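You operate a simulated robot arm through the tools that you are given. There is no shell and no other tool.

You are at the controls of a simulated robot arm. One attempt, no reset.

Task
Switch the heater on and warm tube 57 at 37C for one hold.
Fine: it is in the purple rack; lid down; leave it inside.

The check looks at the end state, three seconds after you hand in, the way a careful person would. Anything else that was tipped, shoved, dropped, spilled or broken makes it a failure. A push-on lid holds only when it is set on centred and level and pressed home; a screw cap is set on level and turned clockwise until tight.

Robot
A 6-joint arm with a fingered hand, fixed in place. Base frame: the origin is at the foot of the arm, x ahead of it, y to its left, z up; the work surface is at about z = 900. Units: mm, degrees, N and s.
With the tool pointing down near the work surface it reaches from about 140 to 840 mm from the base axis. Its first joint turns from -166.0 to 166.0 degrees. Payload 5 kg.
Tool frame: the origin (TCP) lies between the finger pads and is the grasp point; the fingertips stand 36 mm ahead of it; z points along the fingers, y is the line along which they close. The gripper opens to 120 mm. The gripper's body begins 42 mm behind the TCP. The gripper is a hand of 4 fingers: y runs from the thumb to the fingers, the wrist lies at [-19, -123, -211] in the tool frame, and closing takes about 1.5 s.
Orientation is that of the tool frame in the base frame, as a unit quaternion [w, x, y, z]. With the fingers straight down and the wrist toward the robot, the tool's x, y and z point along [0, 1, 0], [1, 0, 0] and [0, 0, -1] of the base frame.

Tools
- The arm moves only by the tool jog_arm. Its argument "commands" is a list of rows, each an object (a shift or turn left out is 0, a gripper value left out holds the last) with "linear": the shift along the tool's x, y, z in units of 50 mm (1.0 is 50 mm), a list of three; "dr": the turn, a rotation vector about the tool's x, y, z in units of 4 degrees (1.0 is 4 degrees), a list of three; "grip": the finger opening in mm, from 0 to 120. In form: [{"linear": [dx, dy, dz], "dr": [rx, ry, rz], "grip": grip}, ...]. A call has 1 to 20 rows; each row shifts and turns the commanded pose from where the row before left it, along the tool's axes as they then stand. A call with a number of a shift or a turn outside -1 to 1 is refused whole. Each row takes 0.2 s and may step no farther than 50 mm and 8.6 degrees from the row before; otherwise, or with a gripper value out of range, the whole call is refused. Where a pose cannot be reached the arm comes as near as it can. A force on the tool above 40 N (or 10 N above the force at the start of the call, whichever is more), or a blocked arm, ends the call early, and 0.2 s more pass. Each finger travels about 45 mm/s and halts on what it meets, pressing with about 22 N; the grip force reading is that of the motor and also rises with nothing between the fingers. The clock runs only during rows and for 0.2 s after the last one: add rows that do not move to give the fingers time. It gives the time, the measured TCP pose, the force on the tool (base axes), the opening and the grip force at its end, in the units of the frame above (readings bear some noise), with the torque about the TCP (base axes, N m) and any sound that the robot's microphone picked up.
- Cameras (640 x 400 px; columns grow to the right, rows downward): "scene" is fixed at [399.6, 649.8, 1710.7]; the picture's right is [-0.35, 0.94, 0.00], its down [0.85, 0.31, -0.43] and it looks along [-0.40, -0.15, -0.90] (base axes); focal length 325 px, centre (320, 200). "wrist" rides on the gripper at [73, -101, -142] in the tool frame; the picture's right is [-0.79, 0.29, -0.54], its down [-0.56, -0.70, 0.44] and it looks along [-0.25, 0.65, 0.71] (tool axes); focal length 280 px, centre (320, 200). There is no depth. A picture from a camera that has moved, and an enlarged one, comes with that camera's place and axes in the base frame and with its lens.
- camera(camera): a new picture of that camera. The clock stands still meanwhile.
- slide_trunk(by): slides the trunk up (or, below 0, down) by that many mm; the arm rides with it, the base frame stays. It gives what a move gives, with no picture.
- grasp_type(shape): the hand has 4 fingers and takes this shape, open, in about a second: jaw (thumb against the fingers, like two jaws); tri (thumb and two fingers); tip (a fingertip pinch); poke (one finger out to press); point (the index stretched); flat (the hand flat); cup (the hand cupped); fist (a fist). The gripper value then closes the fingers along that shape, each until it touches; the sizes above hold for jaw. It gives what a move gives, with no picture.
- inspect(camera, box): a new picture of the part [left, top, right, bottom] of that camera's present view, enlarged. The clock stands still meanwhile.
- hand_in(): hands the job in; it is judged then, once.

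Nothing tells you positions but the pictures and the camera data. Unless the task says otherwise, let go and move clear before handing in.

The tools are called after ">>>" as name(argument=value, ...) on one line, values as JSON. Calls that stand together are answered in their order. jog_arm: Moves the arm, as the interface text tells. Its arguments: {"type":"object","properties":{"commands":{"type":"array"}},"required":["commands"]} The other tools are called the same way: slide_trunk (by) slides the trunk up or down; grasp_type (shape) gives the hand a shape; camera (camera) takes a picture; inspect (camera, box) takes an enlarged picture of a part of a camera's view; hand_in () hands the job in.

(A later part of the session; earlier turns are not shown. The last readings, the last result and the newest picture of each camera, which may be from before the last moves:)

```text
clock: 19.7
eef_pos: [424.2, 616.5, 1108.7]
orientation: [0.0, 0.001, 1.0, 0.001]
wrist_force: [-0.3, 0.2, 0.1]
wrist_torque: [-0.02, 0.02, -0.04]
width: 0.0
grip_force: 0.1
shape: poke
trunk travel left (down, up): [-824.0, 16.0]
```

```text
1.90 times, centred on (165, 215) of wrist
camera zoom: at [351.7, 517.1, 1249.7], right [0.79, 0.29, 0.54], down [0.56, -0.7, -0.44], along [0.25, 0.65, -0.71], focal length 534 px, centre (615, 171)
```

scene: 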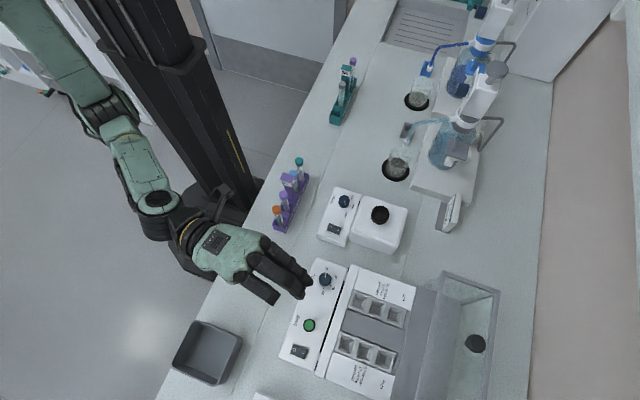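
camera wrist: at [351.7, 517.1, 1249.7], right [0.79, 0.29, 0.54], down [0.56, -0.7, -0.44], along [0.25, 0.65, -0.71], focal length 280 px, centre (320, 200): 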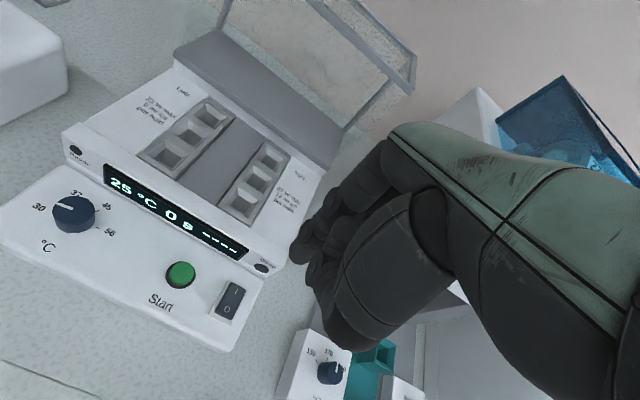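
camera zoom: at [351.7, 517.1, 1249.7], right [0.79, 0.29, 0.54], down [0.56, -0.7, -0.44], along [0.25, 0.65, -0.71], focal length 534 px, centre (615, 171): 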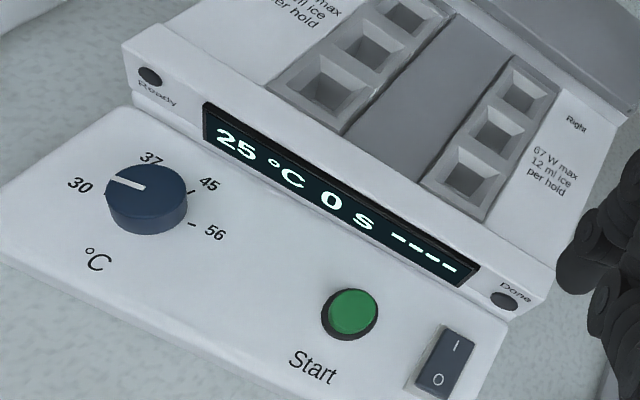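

The heater reads 25 °C with the timer at 0 s. Next is the temperature knob, so I'll look at the fingertip pinch shape for gripping it.

>>> grasp_type(shape="tip")

>>> camera(camera="wrist")

>>> inspect(camera="wrist", box=[240, 130, 460, 400])

```text
clock: 20.6
eef_pos: [424.9, 616.8, 1107.5]
orientation: [0.0, 0.0, 1.0, 0.001]
wrist_force: [0.2, 0.3, 0.0]
wrist_torque: [-0.02, -0.01, 0.01]
width: 119.9
grip_force: 0.0
shape: tip
trunk travel left (down, up): [-824.0, 16.0]
```

```text
taken
camera wrist: at [351.5, 516.9, 1249.5], right [0.79, 0.29, 0.54], down [0.56, -0.7, -0.44], along [0.25, 0.65, -0.71], focal length 280 px, centre (320, 200)
```

wrist: 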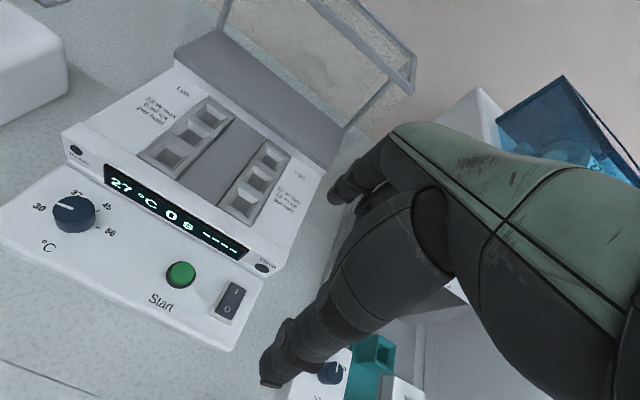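

```text
1.48 times, centred on (350, 265) of wrist
camera zoom: at [351.5, 516.9, 1249.5], right [0.79, 0.29, 0.54], down [0.56, -0.7, -0.44], along [0.25, 0.65, -0.71], focal length 415 px, centre (276, 104)
```

zoom: 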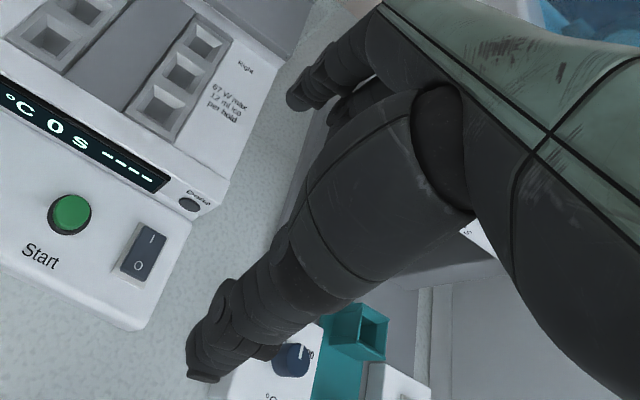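

Only the thumb and index reach out in this shape. I'll close it to 40 mm and see where the two tips meet.

>>> jog_arm(commands=[{"grip": 40}, {}, {}, {}, {}, {}])

>>> inspect(camera="wrist", box=[240, 130, 460, 400])

>>> inspect(camera="scene", box=[250, 250, 410, 400])

```text
clock: 22.0
eef_pos: [424.2, 616.6, 1107.3]
orientation: [0.0, 0.0, 1.0, -0.001]
wrist_force: [-0.2, 0.0, 1.3]
wrist_torque: [0.0, -0.01, 0.03]
width: 40.7
grip_force: 0.1
shape: tip
trunk travel left (down, up): [-824.0, 16.0]
```

```text
1.48 times, centred on (350, 265) of wrist
camera zoom: at [351.5, 516.9, 1249.5], right [0.79, 0.29, 0.54], down [0.56, -0.7, -0.44], along [0.25, 0.65, -0.71], focal length 415 px, centre (276, 104)
```

zoom: 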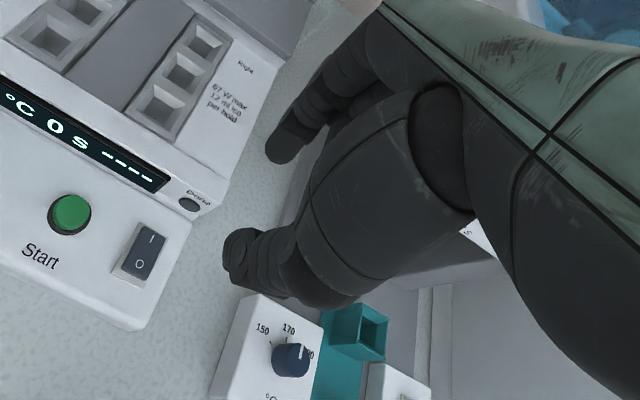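

```text
2.67 times, centred on (330, 325) of scene
camera zoom: at [399.6, 649.8, 1710.7], right [-0.35, 0.94, 0.0], down [0.85, 0.31, -0.43], along [-0.4, -0.15, -0.9], focal length 867 px, centre (293, -133)
```

zoom: 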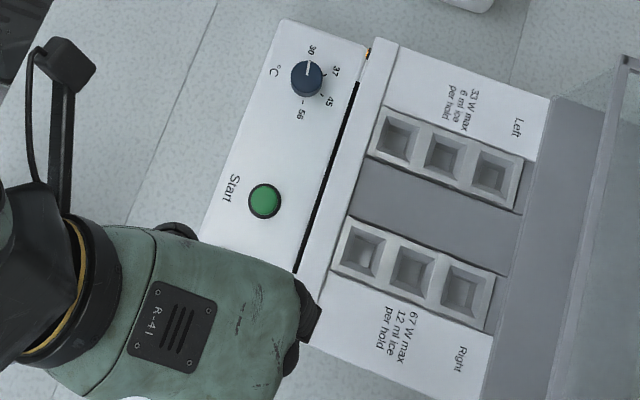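

The thumb and index close along the tool's y axis, centred on the TCP. I'll move above the temperature knob at about (250, 606) with a 40 mm opening.

>>> jog_arm(commands=[{"linear": [0.87, -0.052, 0]}, {"linear": [0.87, -0.052, 0]}, {"linear": [0.87, -0.052, 0]}, {"linear": [0.87, -0.052, 0]}, {}])

>>> camera(camera="wrist")

>>> inspect(camera="wrist", box=[180, 200, 380, 350])

```text
clock: 23.2
eef_pos: [252.3, 606.8, 1105.1]
orientation: [0.0, 0.0, 1.0, 0.0]
wrist_force: [0.5, -0.3, -0.4]
wrist_torque: [0.0, 0.01, -0.02]
width: 40.9
grip_force: 0.1
shape: tip
trunk travel left (down, up): [-824.0, 16.0]
```

```text
taken
camera wrist: at [178.0, 507.0, 1247.4], right [0.79, 0.29, 0.54], down [0.56, -0.7, -0.44], along [0.25, 0.65, -0.71], focal length 280 px, centre (320, 200)
```

wrist: 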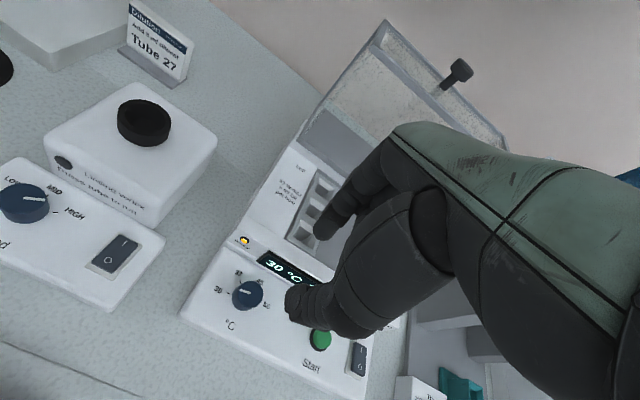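

```text
2.67 times, centred on (280, 275) of wrist
camera zoom: at [178.0, 507.0, 1247.4], right [0.79, 0.29, 0.54], down [0.56, -0.7, -0.44], along [0.25, 0.65, -0.71], focal length 748 px, centre (427, 0)
```

zoom: 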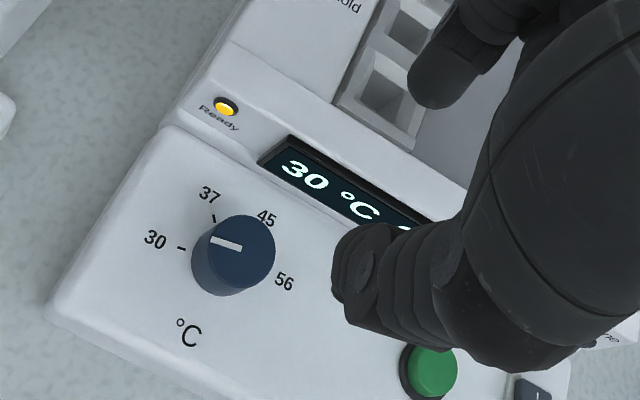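

Ready is lit at 30 °C, and the knob centre is near (249, 606.5). I'll go down around it.

>>> jog_arm(commands=[{"linear": [0.06, 0, 0.9]}, {"linear": [0, 0, 0.8]}, {"linear": [0, 0, 0.3]}, {}])

>>> inspect(camera="wrist", box=[200, 180, 400, 330])

>>> inspect(camera="scene", box=[260, 220, 380, 320])

```text
clock: 24.2
eef_pos: [247.3, 607.3, 1005.8]
orientation: [0.0, 0.0, 1.0, 0.0]
wrist_force: [-0.9, 0.3, -0.6]
wrist_torque: [0.0, -0.02, 0.02]
width: 40.6
grip_force: 0.1
shape: tip
trunk travel left (down, up): [-824.0, 16.0]
```

```text
2.67 times, centred on (300, 255) of wrist
camera zoom: at [173.1, 506.8, 1147.5], right [0.79, 0.29, 0.54], down [0.56, -0.7, -0.44], along [0.25, 0.65, -0.71], focal length 748 px, centre (373, 53)
```

zoom: 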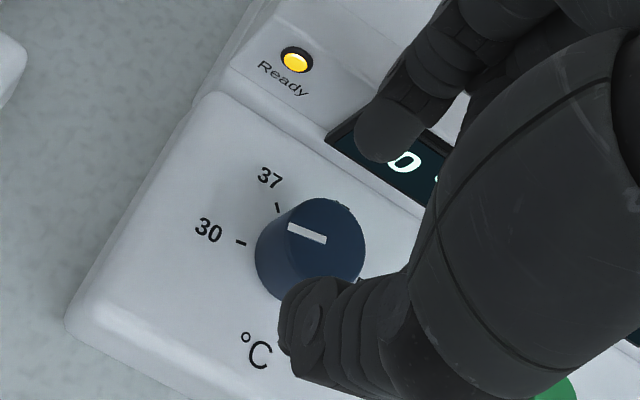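

```text
4.00 times, centred on (320, 270) of scene
camera zoom: at [399.6, 649.8, 1710.7], right [-0.35, 0.94, 0.0], down [0.85, 0.31, -0.43], along [-0.4, -0.15, -0.9], focal length 1300 px, centre (320, -80)
```

zoom: 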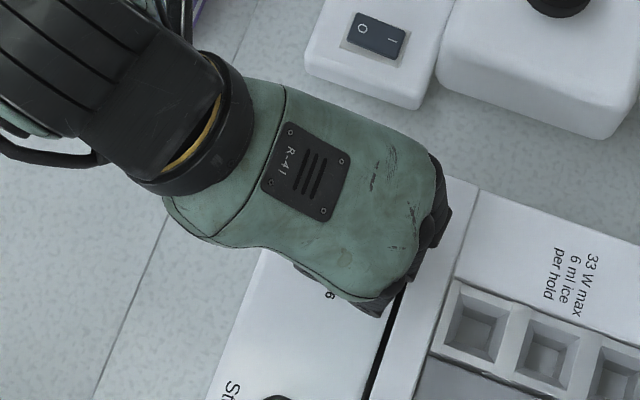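

The pinch is centred on the knob. I'll go down 21 mm more and close on it.

>>> jog_arm(commands=[{"linear": [0, 0, 0.22]}, {"linear": [0, 0, 0.2]}, {}, {"grip": 15}, {}, {}, {}, {}])

>>> inspect(camera="wrist", box=[200, 180, 400, 330])

```text
clock: 26.0
eef_pos: [247.5, 606.1, 984.5]
orientation: [0.0, 0.0, 1.0, -0.001]
wrist_force: [-0.1, 0.5, -4.6]
wrist_torque: [0.02, 0.03, -0.03]
width: 21.1
grip_force: 22.2
shape: tip
trunk travel left (down, up): [-824.0, 16.0]
```

```text
2.67 times, centred on (300, 255) of wrist
camera zoom: at [173.5, 506.1, 1126.9], right [0.79, 0.29, 0.54], down [0.56, -0.7, -0.44], along [0.25, 0.65, -0.72], focal length 748 px, centre (373, 53)
```

zoom: 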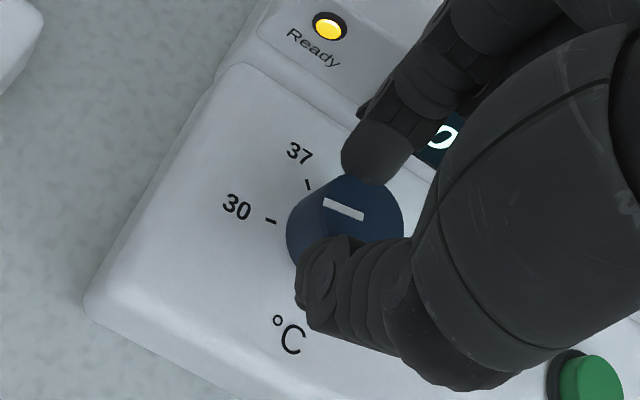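

The knob is gripped. I'll turn clockwise seen from above, in two parts, watching the forces.

>>> jog_arm(commands=[{"dr": [0, 0, 1]}, {"dr": [0, 0, 1]}, {"dr": [0, 0, 1]}, {"dr": [0, 0, 1]}, {"dr": [0, 0, 1]}, {"dr": [0, 0, 1]}, {"dr": [0, 0, 1]}, {"dr": [0, 0, 1]}, {}])

>>> inspect(camera="wrist", box=[200, 180, 400, 330])

```text
clock: 28.0
eef_pos: [247.3, 607.3, 985.5]
orientation: [0.0, 0.277, 0.961, 0.0]
wrist_force: [-1.3, 6.5, -1.2]
wrist_torque: [0.19, 0.01, 0.05]
width: 21.2
grip_force: 22.2
shape: tip
trunk travel left (down, up): [-824.0, 16.0]
```

```text
2.67 times, centred on (300, 255) of wrist
camera zoom: at [130.7, 561.5, 1126.6], right [0.82, -0.18, 0.54], down [0.1, -0.89, -0.44], along [0.56, 0.42, -0.71], focal length 748 px, centre (373, 53)
```

zoom: 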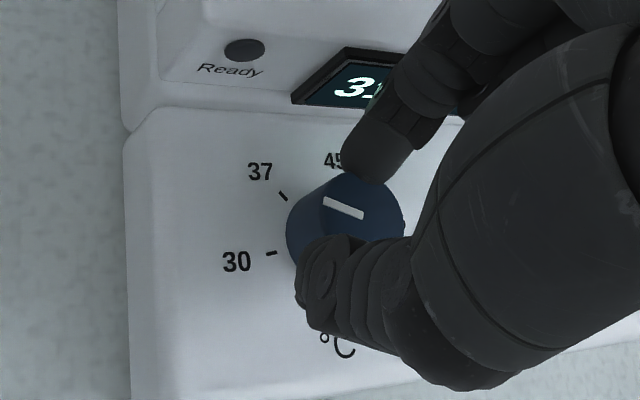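

The knob turns with the hand, and Ready has gone off because the set point changed. I'll continue to the 37 mark.

>>> jog_arm(commands=[{"dr": [0, 0, 1]}, {"dr": [0, 0, 1]}, {"dr": [0, 0, 1]}, {"dr": [0, 0, 1]}, {"dr": [0, 0, 1]}, {"dr": [0, 0, 1]}, {}])

>>> inspect(camera="wrist", box=[200, 180, 400, 330])

```text
clock: 29.6
eef_pos: [247.2, 608.3, 984.6]
orientation: [0.0, 0.469, 0.883, 0.001]
wrist_force: [1.5, 9.8, 2.4]
wrist_torque: [0.29, -0.06, -0.02]
width: 21.1
grip_force: 22.1
shape: tip
trunk travel left (down, up): [-824.0, 16.0]
```

```text
2.67 times, centred on (300, 255) of wrist
camera zoom: at [122.1, 613.3, 1126.5], right [0.68, -0.49, 0.54], down [-0.27, -0.86, -0.44], along [0.68, 0.15, -0.71], focal length 748 px, centre (373, 53)
```

zoom: 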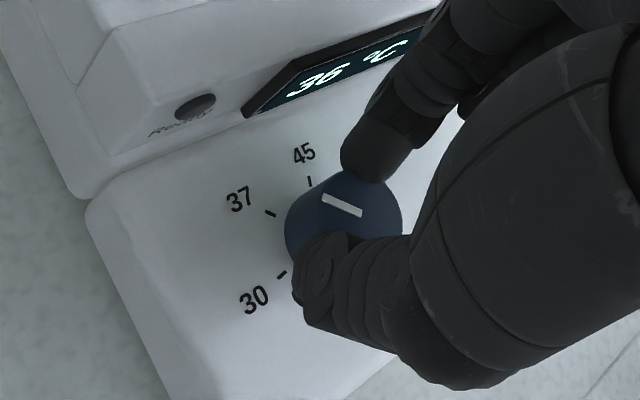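

The pointer is nearly at the 37 mark. One more step of 4 degrees, then I'll release and lift straight up to check.

>>> jog_arm(commands=[{"dr": [0, 0, 1]}, {}, {"grip": 60}, {}, {}, {}, {}])

>>> inspect(camera="wrist", box=[200, 180, 400, 330])

```text
clock: 31.2
eef_pos: [246.8, 606.9, 985.5]
orientation: [-0.001, 0.5, 0.866, 0.0]
wrist_force: [0.4, -0.2, 0.4]
wrist_torque: [-0.01, 0.01, -0.02]
width: 59.4
grip_force: 0.1
shape: tip
trunk travel left (down, up): [-824.0, 16.0]
```

```text
2.67 times, centred on (300, 255) of wrist
camera zoom: at [122.7, 620.6, 1126.5], right [0.64, -0.54, 0.54], down [-0.33, -0.83, -0.44], along [0.69, 0.11, -0.71], focal length 748 px, centre (373, 53)
```

zoom: 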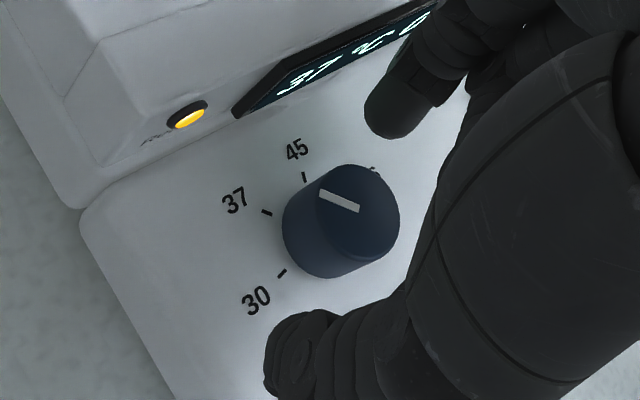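

The display shows 37 °C and Ready is lit. I'll lift straight up and check the knob from the scene camera.

>>> jog_arm(commands=[{"linear": [0, 0, -0.6]}, {"linear": [0, 0, -1]}, {"linear": [0, 0, -1]}, {"linear": [0, 0, -1]}, {"linear": [0, 0, -0.6]}, {"dr": [0, 0, -1]}, {"dr": [0, 0, -1]}, {"dr": [0, 0, -1]}, {"dr": [0, 0, -1]}, {"dr": [0, 0, -1]}, {"dr": [0, 0, -1]}, {"dr": [0, 0, -1]}, {"dr": [0, 0, -1]}, {"dr": [0, 0, -1]}, {"dr": [0, 0, -1]}, {"dr": [0, 0, -1]}, {"dr": [0, 0, -1]}, {"dr": [0, 0, -1]}, {"dr": [0, 0, -1]}, {"dr": [0, 0, -1]}])

>>> camera(camera="wrist")

>>> camera(camera="scene")

```text
clock: 35.4
eef_pos: [247.2, 604.7, 1195.6]
orientation: [0.0, 0.0, 1.0, 0.0]
wrist_force: [-0.4, -0.2, 0.2]
wrist_torque: [-0.01, -0.01, 0.01]
width: 59.6
grip_force: 0.0
shape: tip
trunk travel left (down, up): [-824.0, 16.0]
```

```text
taken
camera wrist: at [174.0, 506.7, 1337.4], right [0.79, 0.29, 0.54], down [0.56, -0.7, -0.44], along [0.25, 0.65, -0.71], focal length 280 px, centre (320, 200)
```

wrist: 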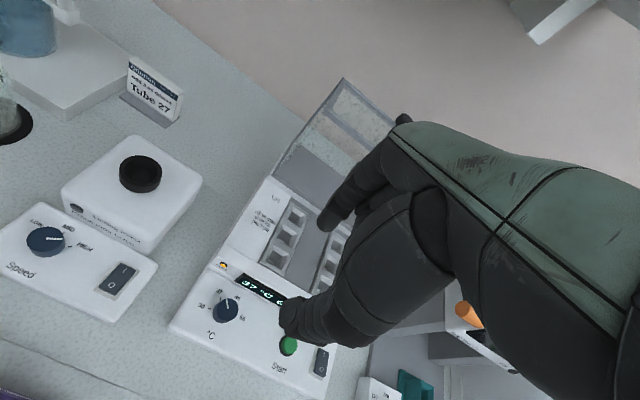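

```text
taken
```

scene: 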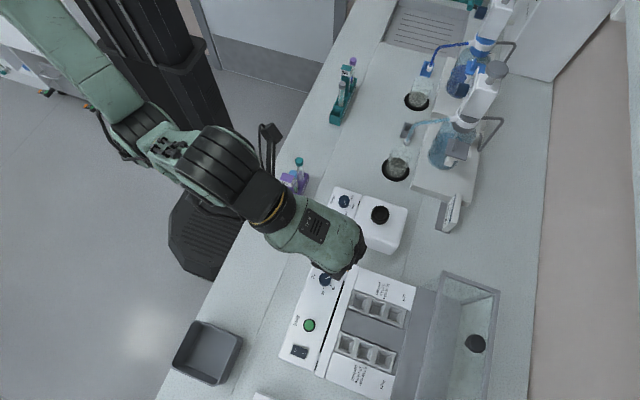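

The knob is set. Next I'll change to the tri grasp, move above tube 57 at about (149, 449) and stay high while I check the alignment.

>>> grasp_type(shape="tri")

>>> jog_arm(commands=[{"linear": [0.5, -0.78, 0], "grip": 60}, {"linear": [0.5, -0.78, 0]}, {"linear": [0.5, -0.78, 0]}, {"linear": [0.48, -0.78, 0]}, {}, {}])

>>> camera(camera="wrist")

>>> camera(camera="scene")

```text
clock: 36.3
eef_pos: [246.8, 606.8, 1196.0]
orientation: [0.0, 0.0, 1.0, 0.0]
wrist_force: [0.0, 0.6, 0.1]
wrist_torque: [-0.05, 0.01, -0.02]
width: 119.7
grip_force: 0.1
shape: tri
trunk travel left (down, up): [-824.0, 16.0]
```

```text
clock: 37.7
eef_pos: [147.4, 450.7, 1195.2]
orientation: [0.001, 0.001, 1.0, 0.0]
wrist_force: [0.2, -0.1, 0.1]
wrist_torque: [-0.01, 0.06, -0.02]
width: 60.2
grip_force: 0.0
shape: tri
trunk travel left (down, up): [-824.0, 16.0]
```

```text
taken
camera wrist: at [74.0, 351.5, 1336.0], right [0.79, 0.29, 0.54], down [0.56, -0.7, -0.44], along [0.25, 0.65, -0.71], focal length 280 px, centre (320, 200)
```

wrist: 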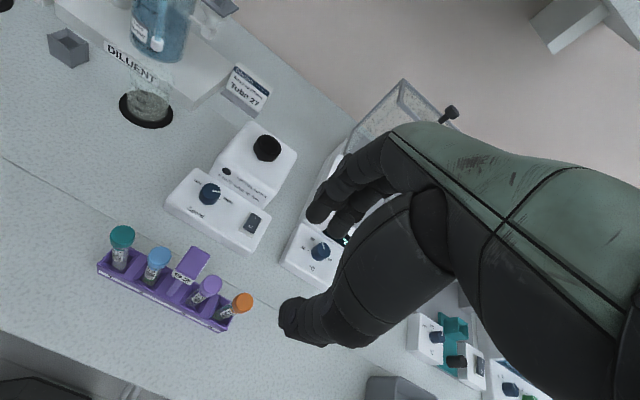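

```text
taken
```

scene: 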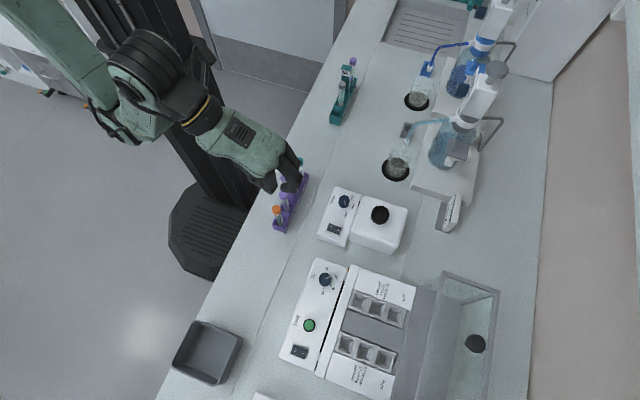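

>>> inspect(camera="wrist", box=[180, 240, 300, 340])

>>> inspect(camera="wrist", box=[215, 285, 265, 330])

>>> inspect(camera="wrist", box=[260, 130, 440, 360])

```text
4.00 times, centred on (240, 290) of wrist
camera zoom: at [74.0, 351.5, 1336.0], right [0.79, 0.29, 0.54], down [0.56, -0.7, -0.44], along [0.25, 0.65, -0.71], focal length 1122 px, centre (640, -160)
```

zoom: 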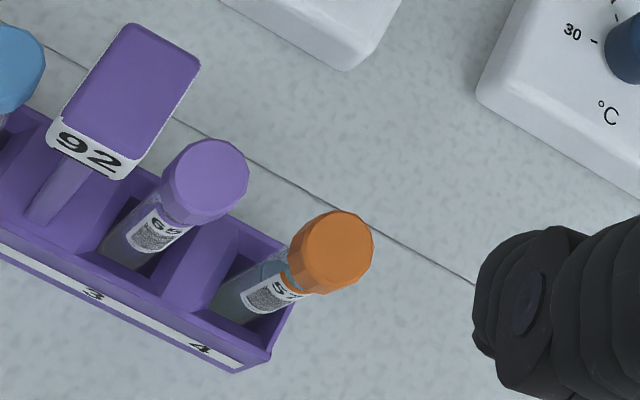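

```text
8.89 times, centred on (240, 308) of wrist
camera zoom: at [74.0, 351.5, 1336.0], right [0.79, 0.29, 0.54], down [0.56, -0.7, -0.44], along [0.25, 0.65, -0.71], focal length 2492 px, centre (1031, -756)
```

zoom: 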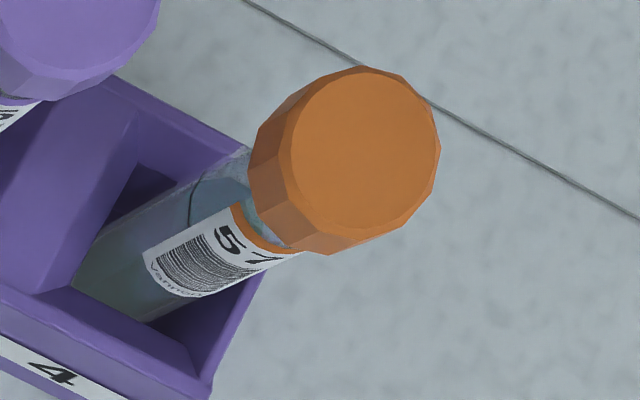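

```text
1.74 times, centred on (350, 245) of wrist
camera zoom: at [74.0, 351.5, 1336.0], right [0.79, 0.29, 0.54], down [0.56, -0.7, -0.44], along [0.25, 0.65, -0.71], focal length 488 px, centre (268, 122)
```

zoom: 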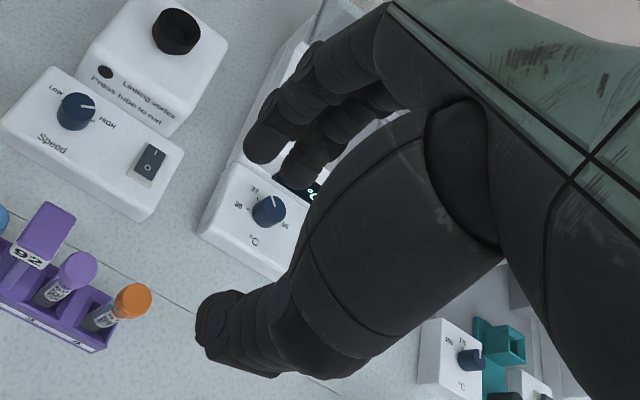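

The label clearly reads 57 and the hand is centred over it. I'll descend in stages with the fingers 60 mm apart and check before the last part.

>>> jog_arm(commands=[{"linear": [-0.04, -0.01, 0.9]}, {"linear": [0, 0, 0.9]}, {"linear": [0, 0, 0.8]}, {}])

>>> inspect(camera="wrist", box=[200, 160, 440, 360])

>>> inspect(camera="scene", box=[220, 130, 340, 250])

```text
clock: 38.7
eef_pos: [149.5, 452.1, 1063.7]
orientation: [0.0, 0.0, 1.0, 0.0]
wrist_force: [0.9, 0.4, -0.2]
wrist_torque: [-0.03, -0.01, -0.02]
width: 60.1
grip_force: 0.1
shape: tri
trunk travel left (down, up): [-824.0, 16.0]
```

```text
2.00 times, centred on (320, 260) of wrist
camera zoom: at [77.0, 352.2, 1204.7], right [0.79, 0.29, 0.54], down [0.56, -0.7, -0.44], along [0.25, 0.65, -0.71], focal length 561 px, centre (320, 80)
```

zoom: 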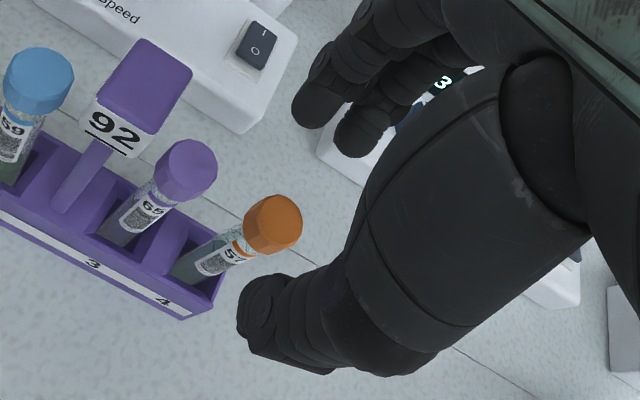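

```text
3.33 times, centred on (280, 190) of scene
camera zoom: at [399.6, 649.8, 1710.7], right [-0.35, 0.94, 0.0], down [0.85, 0.31, -0.43], along [-0.4, -0.15, -0.9], focal length 1083 px, centre (453, 233)
```

zoom: 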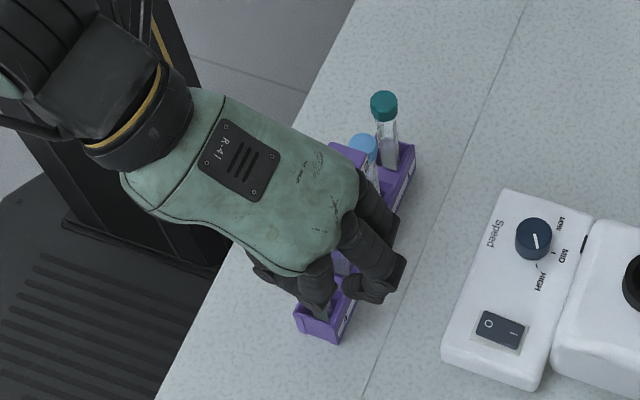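

The tube is well centred between thumb and fingers. I'll go down the last 50 mm and then close gently.

>>> jog_arm(commands=[{"linear": [0.02, -0.04, 0.5]}, {"linear": [0, 0, 0.5]}, {}])

>>> inspect(camera="wrist", box=[200, 160, 440, 360])

```text
clock: 39.5
eef_pos: [150.1, 447.7, 1013.5]
orientation: [0.001, 0.0, 1.0, 0.0]
wrist_force: [-0.3, -0.1, 0.3]
wrist_torque: [0.04, 0.0, -0.01]
width: 60.2
grip_force: 0.2
shape: tri
trunk travel left (down, up): [-824.0, 16.0]
```

```text
2.00 times, centred on (320, 260) of wrist
camera zoom: at [76.2, 348.1, 1155.6], right [0.79, 0.29, 0.54], down [0.56, -0.7, -0.44], along [0.25, 0.65, -0.71], focal length 561 px, centre (320, 80)
```

zoom: 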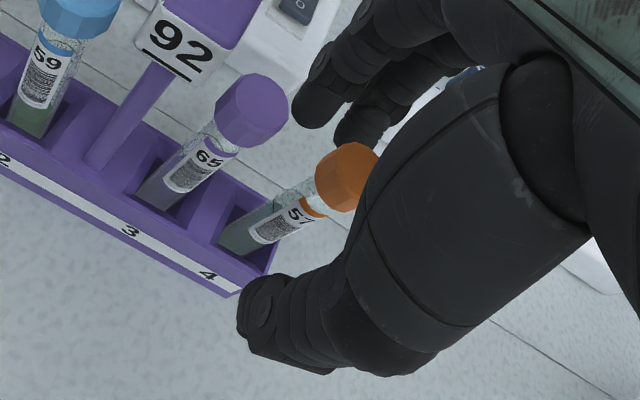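

The cap sits exactly at the grasp point. I'll close the fingers on it.

>>> jog_arm(commands=[{"grip": 10}, {}, {}, {}, {}, {}, {}])

>>> inspect(camera="wrist", box=[200, 160, 440, 360])

```text
clock: 41.1
eef_pos: [149.3, 448.6, 1014.7]
orientation: [0.0, 0.0, 1.0, 0.0]
wrist_force: [0.0, -0.6, 0.2]
wrist_torque: [-0.01, -0.04, 0.02]
width: 10.4
grip_force: 0.0
shape: tri
trunk travel left (down, up): [-824.0, 16.0]
```

```text
2.00 times, centred on (320, 260) of wrist
camera zoom: at [76.2, 348.2, 1155.9], right [0.79, 0.29, 0.54], down [0.56, -0.7, -0.44], along [0.25, 0.65, -0.71], focal length 561 px, centre (320, 80)
```

zoom: 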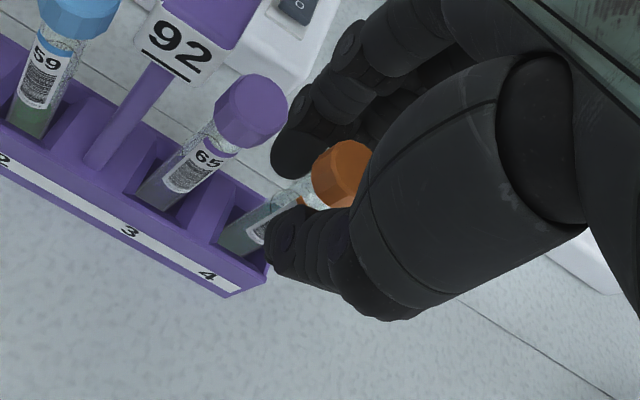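

The fingertips have come in around the tube below the cap with no contact yet. I'll close all the way.

>>> jog_arm(commands=[{"grip": 0}, {}, {}, {}, {}])

>>> inspect(camera="wrist", box=[200, 160, 440, 360])

```text
clock: 42.3
eef_pos: [149.8, 448.5, 1013.4]
orientation: [0.0, 0.001, 1.0, 0.0]
wrist_force: [-0.1, 0.6, 0.3]
wrist_torque: [0.02, -0.01, -0.01]
width: 4.9
grip_force: 21.7
shape: tri
trunk travel left (down, up): [-824.0, 16.0]
```

```text
2.00 times, centred on (320, 260) of wrist
camera zoom: at [76.2, 348.2, 1155.8], right [0.79, 0.29, 0.54], down [0.56, -0.7, -0.44], along [0.25, 0.65, -0.71], focal length 561 px, centre (320, 80)
```

zoom: 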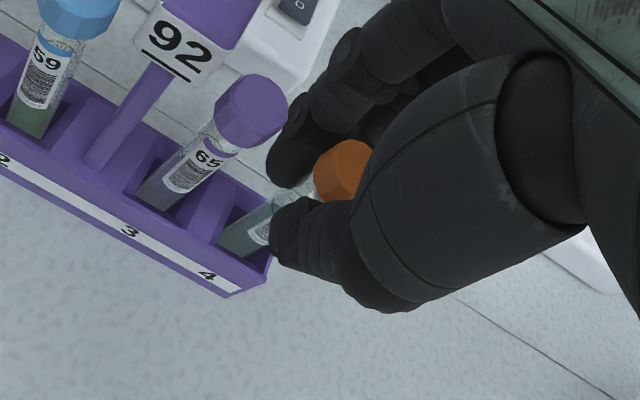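

The fingers stopped on the tube with full grip force. I'll lift a little first and check that the tube comes up straight.

>>> jog_arm(commands=[{"linear": [0, 0, -0.2]}, {"linear": [0, 0, -0.4]}, {}])

>>> inspect(camera="wrist", box=[200, 160, 440, 360])

>>> inspect(camera="scene", box=[220, 130, 340, 250])

```text
clock: 43.1
eef_pos: [148.4, 448.2, 1045.0]
orientation: [0.0, 0.0, 1.0, 0.0]
wrist_force: [-0.1, -0.1, -0.6]
wrist_torque: [0.02, -0.01, 0.02]
width: 4.6
grip_force: 22.2
shape: tri
trunk travel left (down, up): [-824.0, 16.0]
```

```text
2.00 times, centred on (320, 260) of wrist
camera zoom: at [75.3, 348.3, 1186.2], right [0.79, 0.29, 0.54], down [0.56, -0.7, -0.44], along [0.25, 0.65, -0.71], focal length 561 px, centre (320, 80)
```

zoom: 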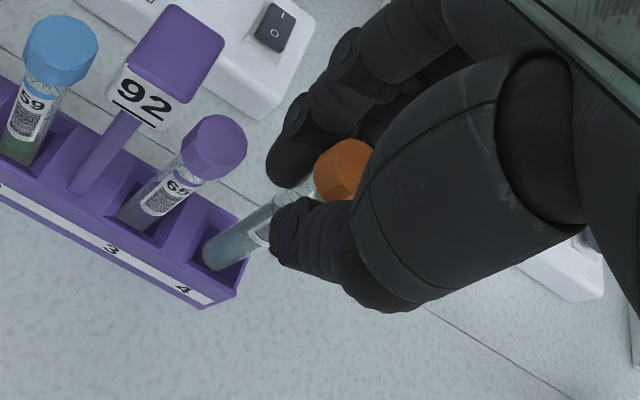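

```text
3.33 times, centred on (280, 190) of scene
camera zoom: at [399.6, 649.8, 1710.7], right [-0.35, 0.94, 0.0], down [0.85, 0.31, -0.43], along [-0.4, -0.15, -0.9], focal length 1083 px, centre (453, 233)
```

zoom: 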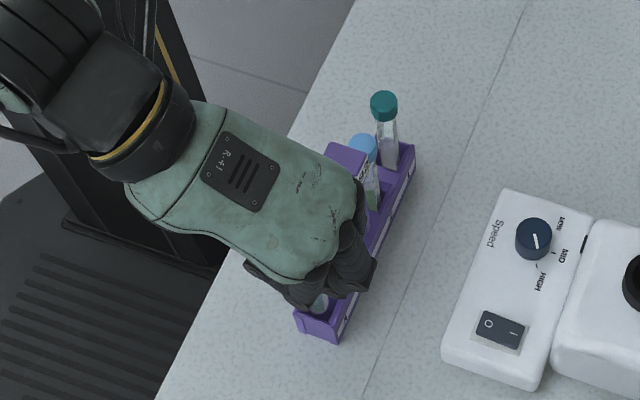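

The tube comes up with the hand and the rack stays put. I'll lift clear of the rack.

>>> jog_arm(commands=[{"linear": [0, 0, -0.6]}, {"linear": [0, 0, -0.8]}, {"linear": [0, 0, -0.8]}, {"linear": [0, 0, -0.4]}, {}])

>>> camera(camera="wrist")

>>> inspect(camera="scene", box=[220, 130, 340, 250])

```text
clock: 44.3
eef_pos: [147.9, 448.8, 1175.7]
orientation: [0.0, 0.001, 1.0, 0.0]
wrist_force: [-0.4, 0.2, 0.6]
wrist_torque: [0.0, 0.02, -0.02]
width: 4.8
grip_force: 22.0
shape: tri
trunk travel left (down, up): [-824.0, 16.0]
```

```text
taken
camera wrist: at [74.4, 349.1, 1317.2], right [0.79, 0.29, 0.54], down [0.56, -0.7, -0.44], along [0.25, 0.65, -0.71], focal length 280 px, centre (320, 200)
```

wrist: 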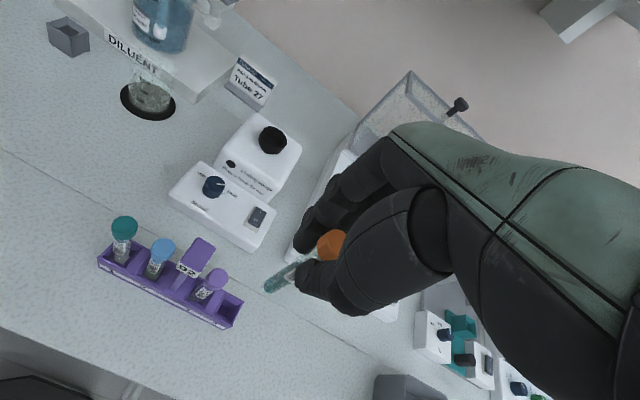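

```text
3.33 times, centred on (280, 190) of scene
camera zoom: at [399.6, 649.8, 1710.7], right [-0.35, 0.94, 0.0], down [0.85, 0.31, -0.43], along [-0.4, -0.15, -0.9], focal length 1083 px, centre (453, 233)
```

zoom: 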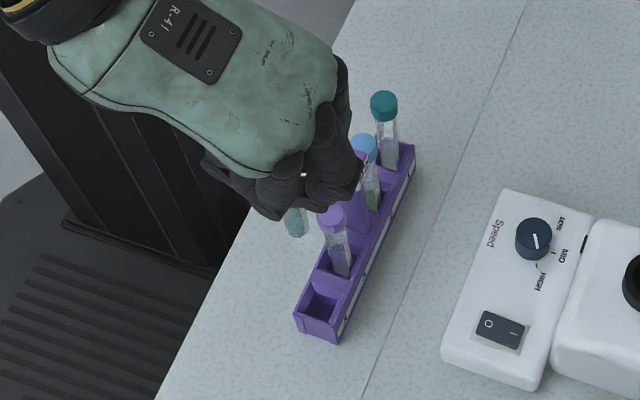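

Rack is undisturbed, with tubes 62, 59 and 65 still standing. I'll look closely at the held tube to check that it hangs straight and to read its fill.

>>> inspect(camera="wrist", box=[250, 210, 370, 310])

>>> inspect(camera="scene", box=[260, 170, 300, 205])

```text
4.00 times, centred on (310, 260) of wrist
camera zoom: at [74.4, 349.1, 1317.2], right [0.79, 0.29, 0.54], down [0.56, -0.7, -0.44], along [0.25, 0.65, -0.71], focal length 1122 px, centre (360, -40)
```

zoom: 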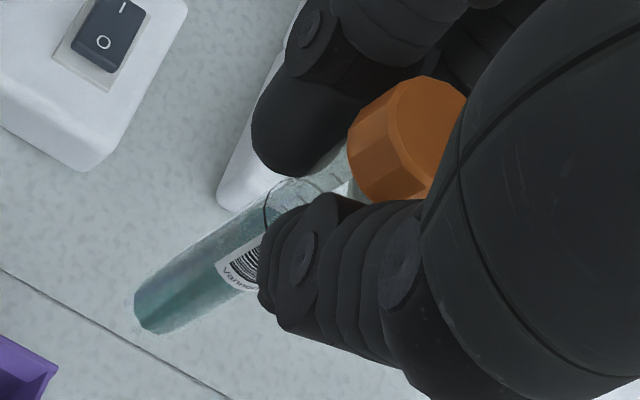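

```text
11.43 times, centred on (280, 188) of scene
camera zoom: at [399.6, 649.8, 1710.7], right [-0.35, 0.94, 0.0], down [0.85, 0.31, -0.43], along [-0.4, -0.15, -0.9], focal length 3714 px, centre (777, 343)
```

zoom: 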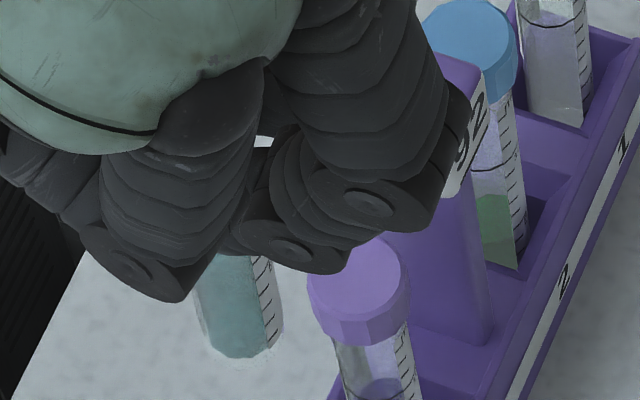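

The tube hangs straight, with its bottom about 110 mm below the grasp point. It holds roughly 9 ml, which needs the right block (12 ml of ice per hold). I'll carry it over the front right well near (361, 695).

>>> jog_arm(commands=[{"linear": [-0.609, 0.706, 0]}, {"linear": [-0.609, 0.706, 0]}, {"linear": [-0.609, 0.706, 0]}, {"linear": [-0.609, 0.706, 0]}, {"linear": [-0.609, 0.706, 0]}, {"linear": [-0.609, 0.706, 0]}, {"linear": [-0.609, 0.706, 0]}, {}])

>>> camera(camera="wrist")

>>> camera(camera="scene")

```text
clock: 46.1
eef_pos: [360.7, 693.9, 1175.3]
orientation: [0.001, 0.0, 1.0, -0.001]
wrist_force: [0.7, 0.4, 0.0]
wrist_torque: [0.02, 0.0, 0.01]
width: 5.0
grip_force: 21.5
shape: tri
trunk travel left (down, up): [-824.0, 16.0]
```

```text
taken
camera wrist: at [287.6, 594.5, 1317.5], right [0.79, 0.29, 0.54], down [0.56, -0.7, -0.44], along [0.25, 0.65, -0.71], focal length 280 px, centre (320, 200)
```

wrist: 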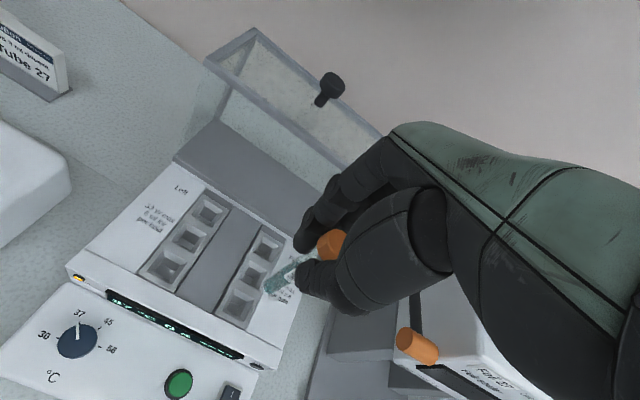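

```text
taken
```

scene: 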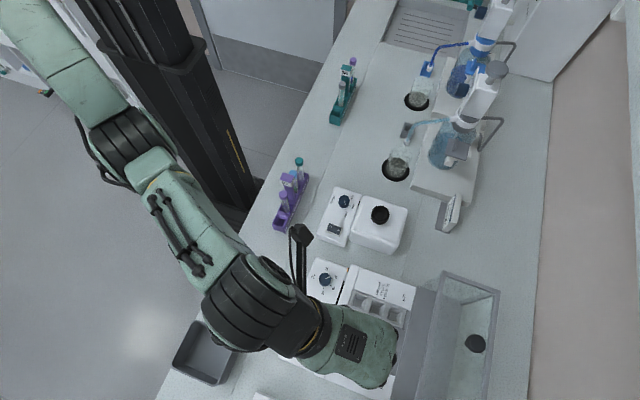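

>>> inspect(camera="wrist", box=[190, 210, 350, 350])

>>> inspect(camera="scene", box=[320, 280, 430, 400])

```text
2.86 times, centred on (270, 280) of wrist
camera zoom: at [287.6, 594.5, 1317.5], right [0.79, 0.29, 0.54], down [0.56, -0.7, -0.44], along [0.25, 0.65, -0.71], focal length 801 px, centre (463, -29)
```

zoom: 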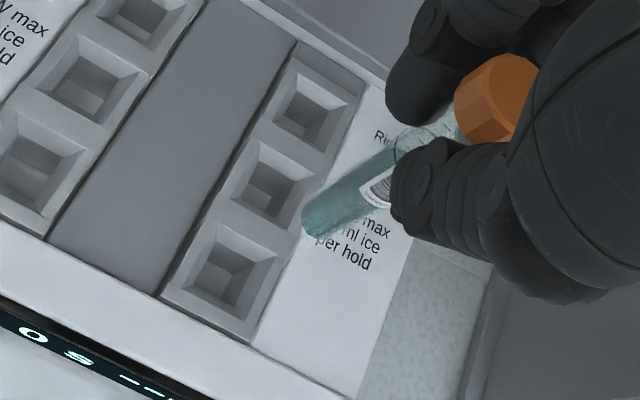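

```text
3.33 times, centred on (375, 340) of scene
camera zoom: at [399.6, 649.8, 1710.7], right [-0.35, 0.94, 0.0], down [0.85, 0.31, -0.43], along [-0.4, -0.15, -0.9], focal length 1083 px, centre (137, -267)
```

zoom: 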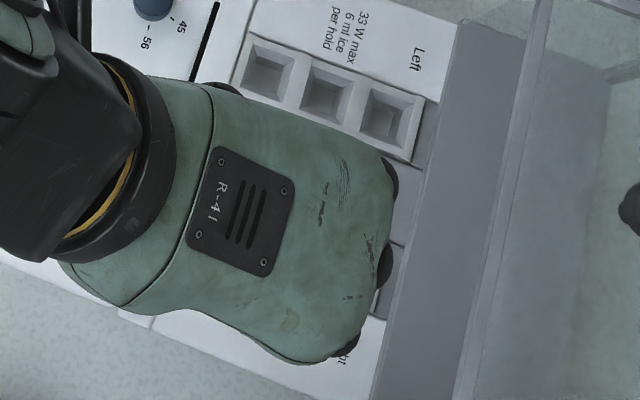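

I'll enlarge the front right well to find its exact centre.

>>> inspect(camera="wrist", box=[222, 260, 282, 330])

>>> inspect(camera="wrist", box=[240, 230, 340, 310])

```text
5.71 times, centred on (252, 295) of wrist
camera zoom: at [287.6, 594.5, 1317.5], right [0.79, 0.29, 0.54], down [0.56, -0.7, -0.44], along [0.25, 0.65, -0.71], focal length 1602 px, centre (709, -343)
```

zoom: 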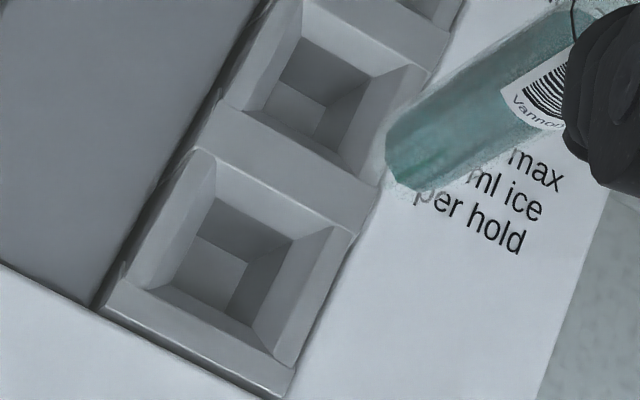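

```text
5.00 times, centred on (290, 270) of wrist
camera zoom: at [287.6, 594.5, 1317.5], right [0.79, 0.29, 0.54], down [0.56, -0.7, -0.44], along [0.25, 0.65, -0.71], focal length 1402 px, centre (470, -150)
```

zoom: 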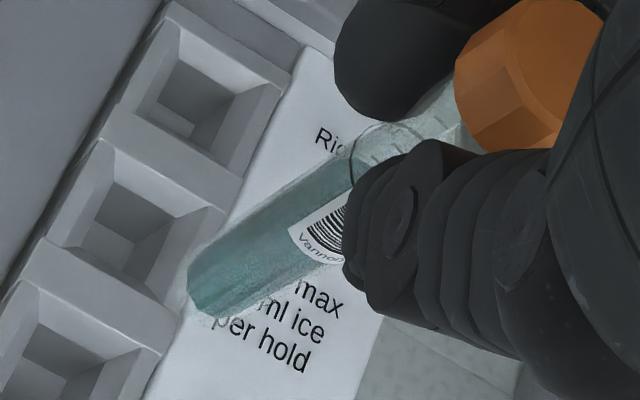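

The well centre is near (362, 694) and the tube bottom is about 3.5 mm short of it in y. I'll correct that and lower to just above the block.

>>> jog_arm(commands=[{"linear": [0, 0.07, 0.4]}, {"linear": [0, 0, 0.6]}, {"linear": [0, 0, 0.5]}, {}])

>>> inspect(camera="wrist", box=[210, 220, 370, 340])

```text
clock: 47.1
eef_pos: [362.4, 697.5, 1098.5]
orientation: [0.0, 0.0, 1.0, 0.0]
wrist_force: [-0.1, 0.2, -0.3]
wrist_torque: [-0.01, -0.01, 0.03]
width: 5.1
grip_force: 21.6
shape: tri
trunk travel left (down, up): [-824.0, 16.0]
```

```text
3.33 times, centred on (290, 280) of wrist
camera zoom: at [288.9, 598.4, 1241.4], right [0.79, 0.29, 0.54], down [0.56, -0.7, -0.44], along [0.25, 0.65, -0.71], focal length 935 px, centre (420, -67)
```

zoom: 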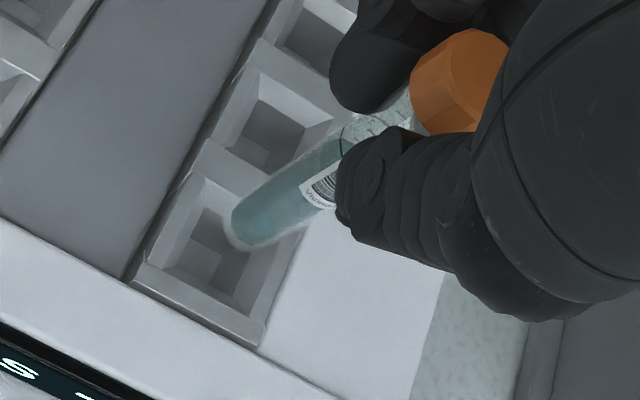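

The tube bottom lines up with the well centre. I'll lower it gently in small steps while watching the force.

>>> jog_arm(commands=[{"linear": [0, 0, 0.2]}, {"linear": [0, 0, 0.15]}, {"linear": [0, 0, 0.15]}, {}])

>>> inspect(camera="wrist", box=[210, 220, 370, 340])

```text
clock: 48.1
eef_pos: [361.7, 699.1, 1075.5]
orientation: [0.0, 0.001, 1.0, 0.0]
wrist_force: [0.1, -0.1, -0.3]
wrist_torque: [-0.06, -0.02, -0.01]
width: 4.8
grip_force: 22.2
shape: tri
trunk travel left (down, up): [-824.0, 16.0]
```

```text
3.33 times, centred on (290, 280) of wrist
camera zoom: at [289.3, 598.7, 1216.3], right [0.79, 0.29, 0.54], down [0.56, -0.7, -0.44], along [0.25, 0.65, -0.71], focal length 935 px, centre (420, -67)
```

zoom: 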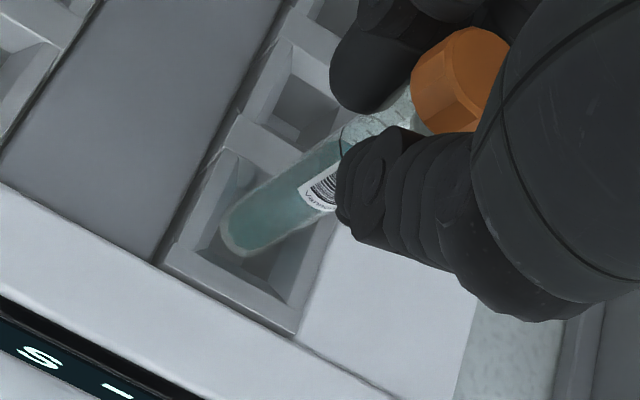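

The tube bottom has entered the well mouth with no contact force. I'll shift 2 mm back and keep lowering.

>>> jog_arm(commands=[{"linear": [0, -0.04, 0.05]}, {"linear": [0, 0, 0.15]}, {"linear": [0, 0, 0.1]}, {}])

>>> inspect(camera="wrist", box=[210, 220, 370, 340])

```text
clock: 49.1
eef_pos: [361.4, 697.1, 1060.5]
orientation: [0.0, 0.0, 1.0, -0.001]
wrist_force: [0.4, -0.1, -0.6]
wrist_torque: [-0.01, 0.0, 0.03]
width: 4.9
grip_force: 21.9
shape: tri
trunk travel left (down, up): [-824.0, 16.0]
```

```text
3.33 times, centred on (290, 280) of wrist
camera zoom: at [289.0, 596.9, 1202.3], right [0.79, 0.29, 0.54], down [0.56, -0.7, -0.44], along [0.25, 0.65, -0.71], focal length 935 px, centre (420, -67)
```

zoom: 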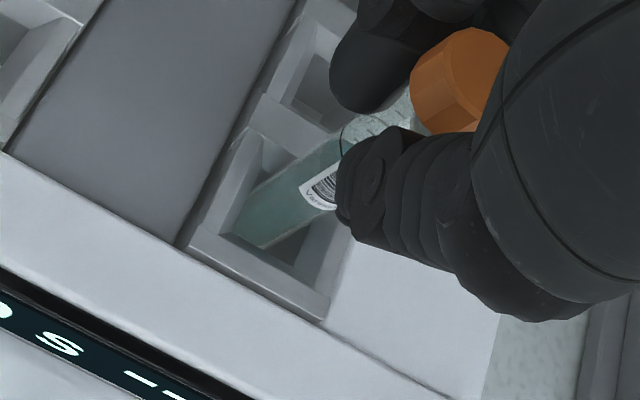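

The tube is now about 28 mm into the well, still without resistance. I'll continue down carefully.

>>> jog_arm(commands=[{"linear": [0, 0, 0.1]}, {"linear": [0, 0, 0.1]}, {}])

>>> inspect(camera="wrist", box=[210, 200, 370, 320])

```text
clock: 49.9
eef_pos: [362.5, 698.3, 1050.5]
orientation: [0.001, 0.001, 1.0, 0.0]
wrist_force: [1.4, -1.0, -0.2]
wrist_torque: [-0.04, -0.03, 0.01]
width: 4.9
grip_force: 22.0
shape: tri
trunk travel left (down, up): [-824.0, 16.0]
```

```text
3.33 times, centred on (290, 260) of wrist
camera zoom: at [288.5, 597.4, 1191.8], right [0.79, 0.29, 0.54], down [0.56, -0.7, -0.44], along [0.25, 0.65, -0.71], focal length 935 px, centre (420, 0)
```

zoom: 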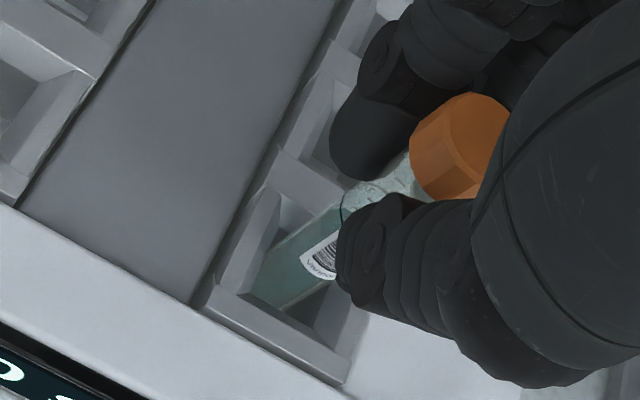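

Only a light side touch so far. I'll keep lowering until the tube bottoms out.

>>> jog_arm(commands=[{"linear": [0, 0, 0.08]}, {"linear": [0, 0, 0.08]}, {}])

>>> jog_arm(commands=[{"linear": [0, 0, 0.06]}, {"linear": [0, 0, 0.06]}, {}])

>>> inspect(camera="wrist", box=[210, 200, 370, 320])

```text
clock: 50.7
eef_pos: [360.0, 696.7, 1048.4]
orientation: [0.002, 0.001, 1.0, 0.004]
wrist_force: [0.3, -0.2, 23.8]
wrist_torque: [0.0, -0.07, -0.02]
width: 6.0
grip_force: 22.1
shape: tri
trunk travel left (down, up): [-824.0, 16.0]
```

```text
clock: 51.4
eef_pos: [363.9, 700.1, 1046.5]
orientation: [0.003, 0.001, 1.0, 0.008]
wrist_force: [-2.4, -13.3, 24.3]
wrist_torque: [-0.51, 0.06, -0.02]
width: 6.6
grip_force: 22.4
shape: tri
trunk travel left (down, up): [-824.0, 16.0]
stopped in row 3: the force on the tool passed its limit at 40 N (the readings are from after the stop); the commanded pose is now the measured one
```

```text
3.33 times, centred on (290, 260) of wrist
camera zoom: at [289.6, 597.9, 1186.1], right [0.79, 0.28, 0.55], down [0.56, -0.69, -0.45], along [0.26, 0.66, -0.7], focal length 935 px, centre (420, 0)
```

zoom: 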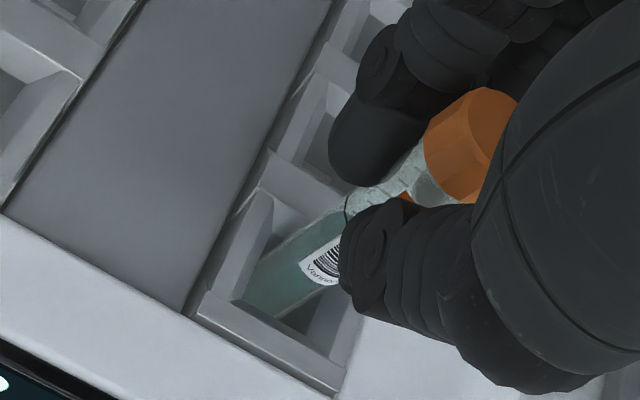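

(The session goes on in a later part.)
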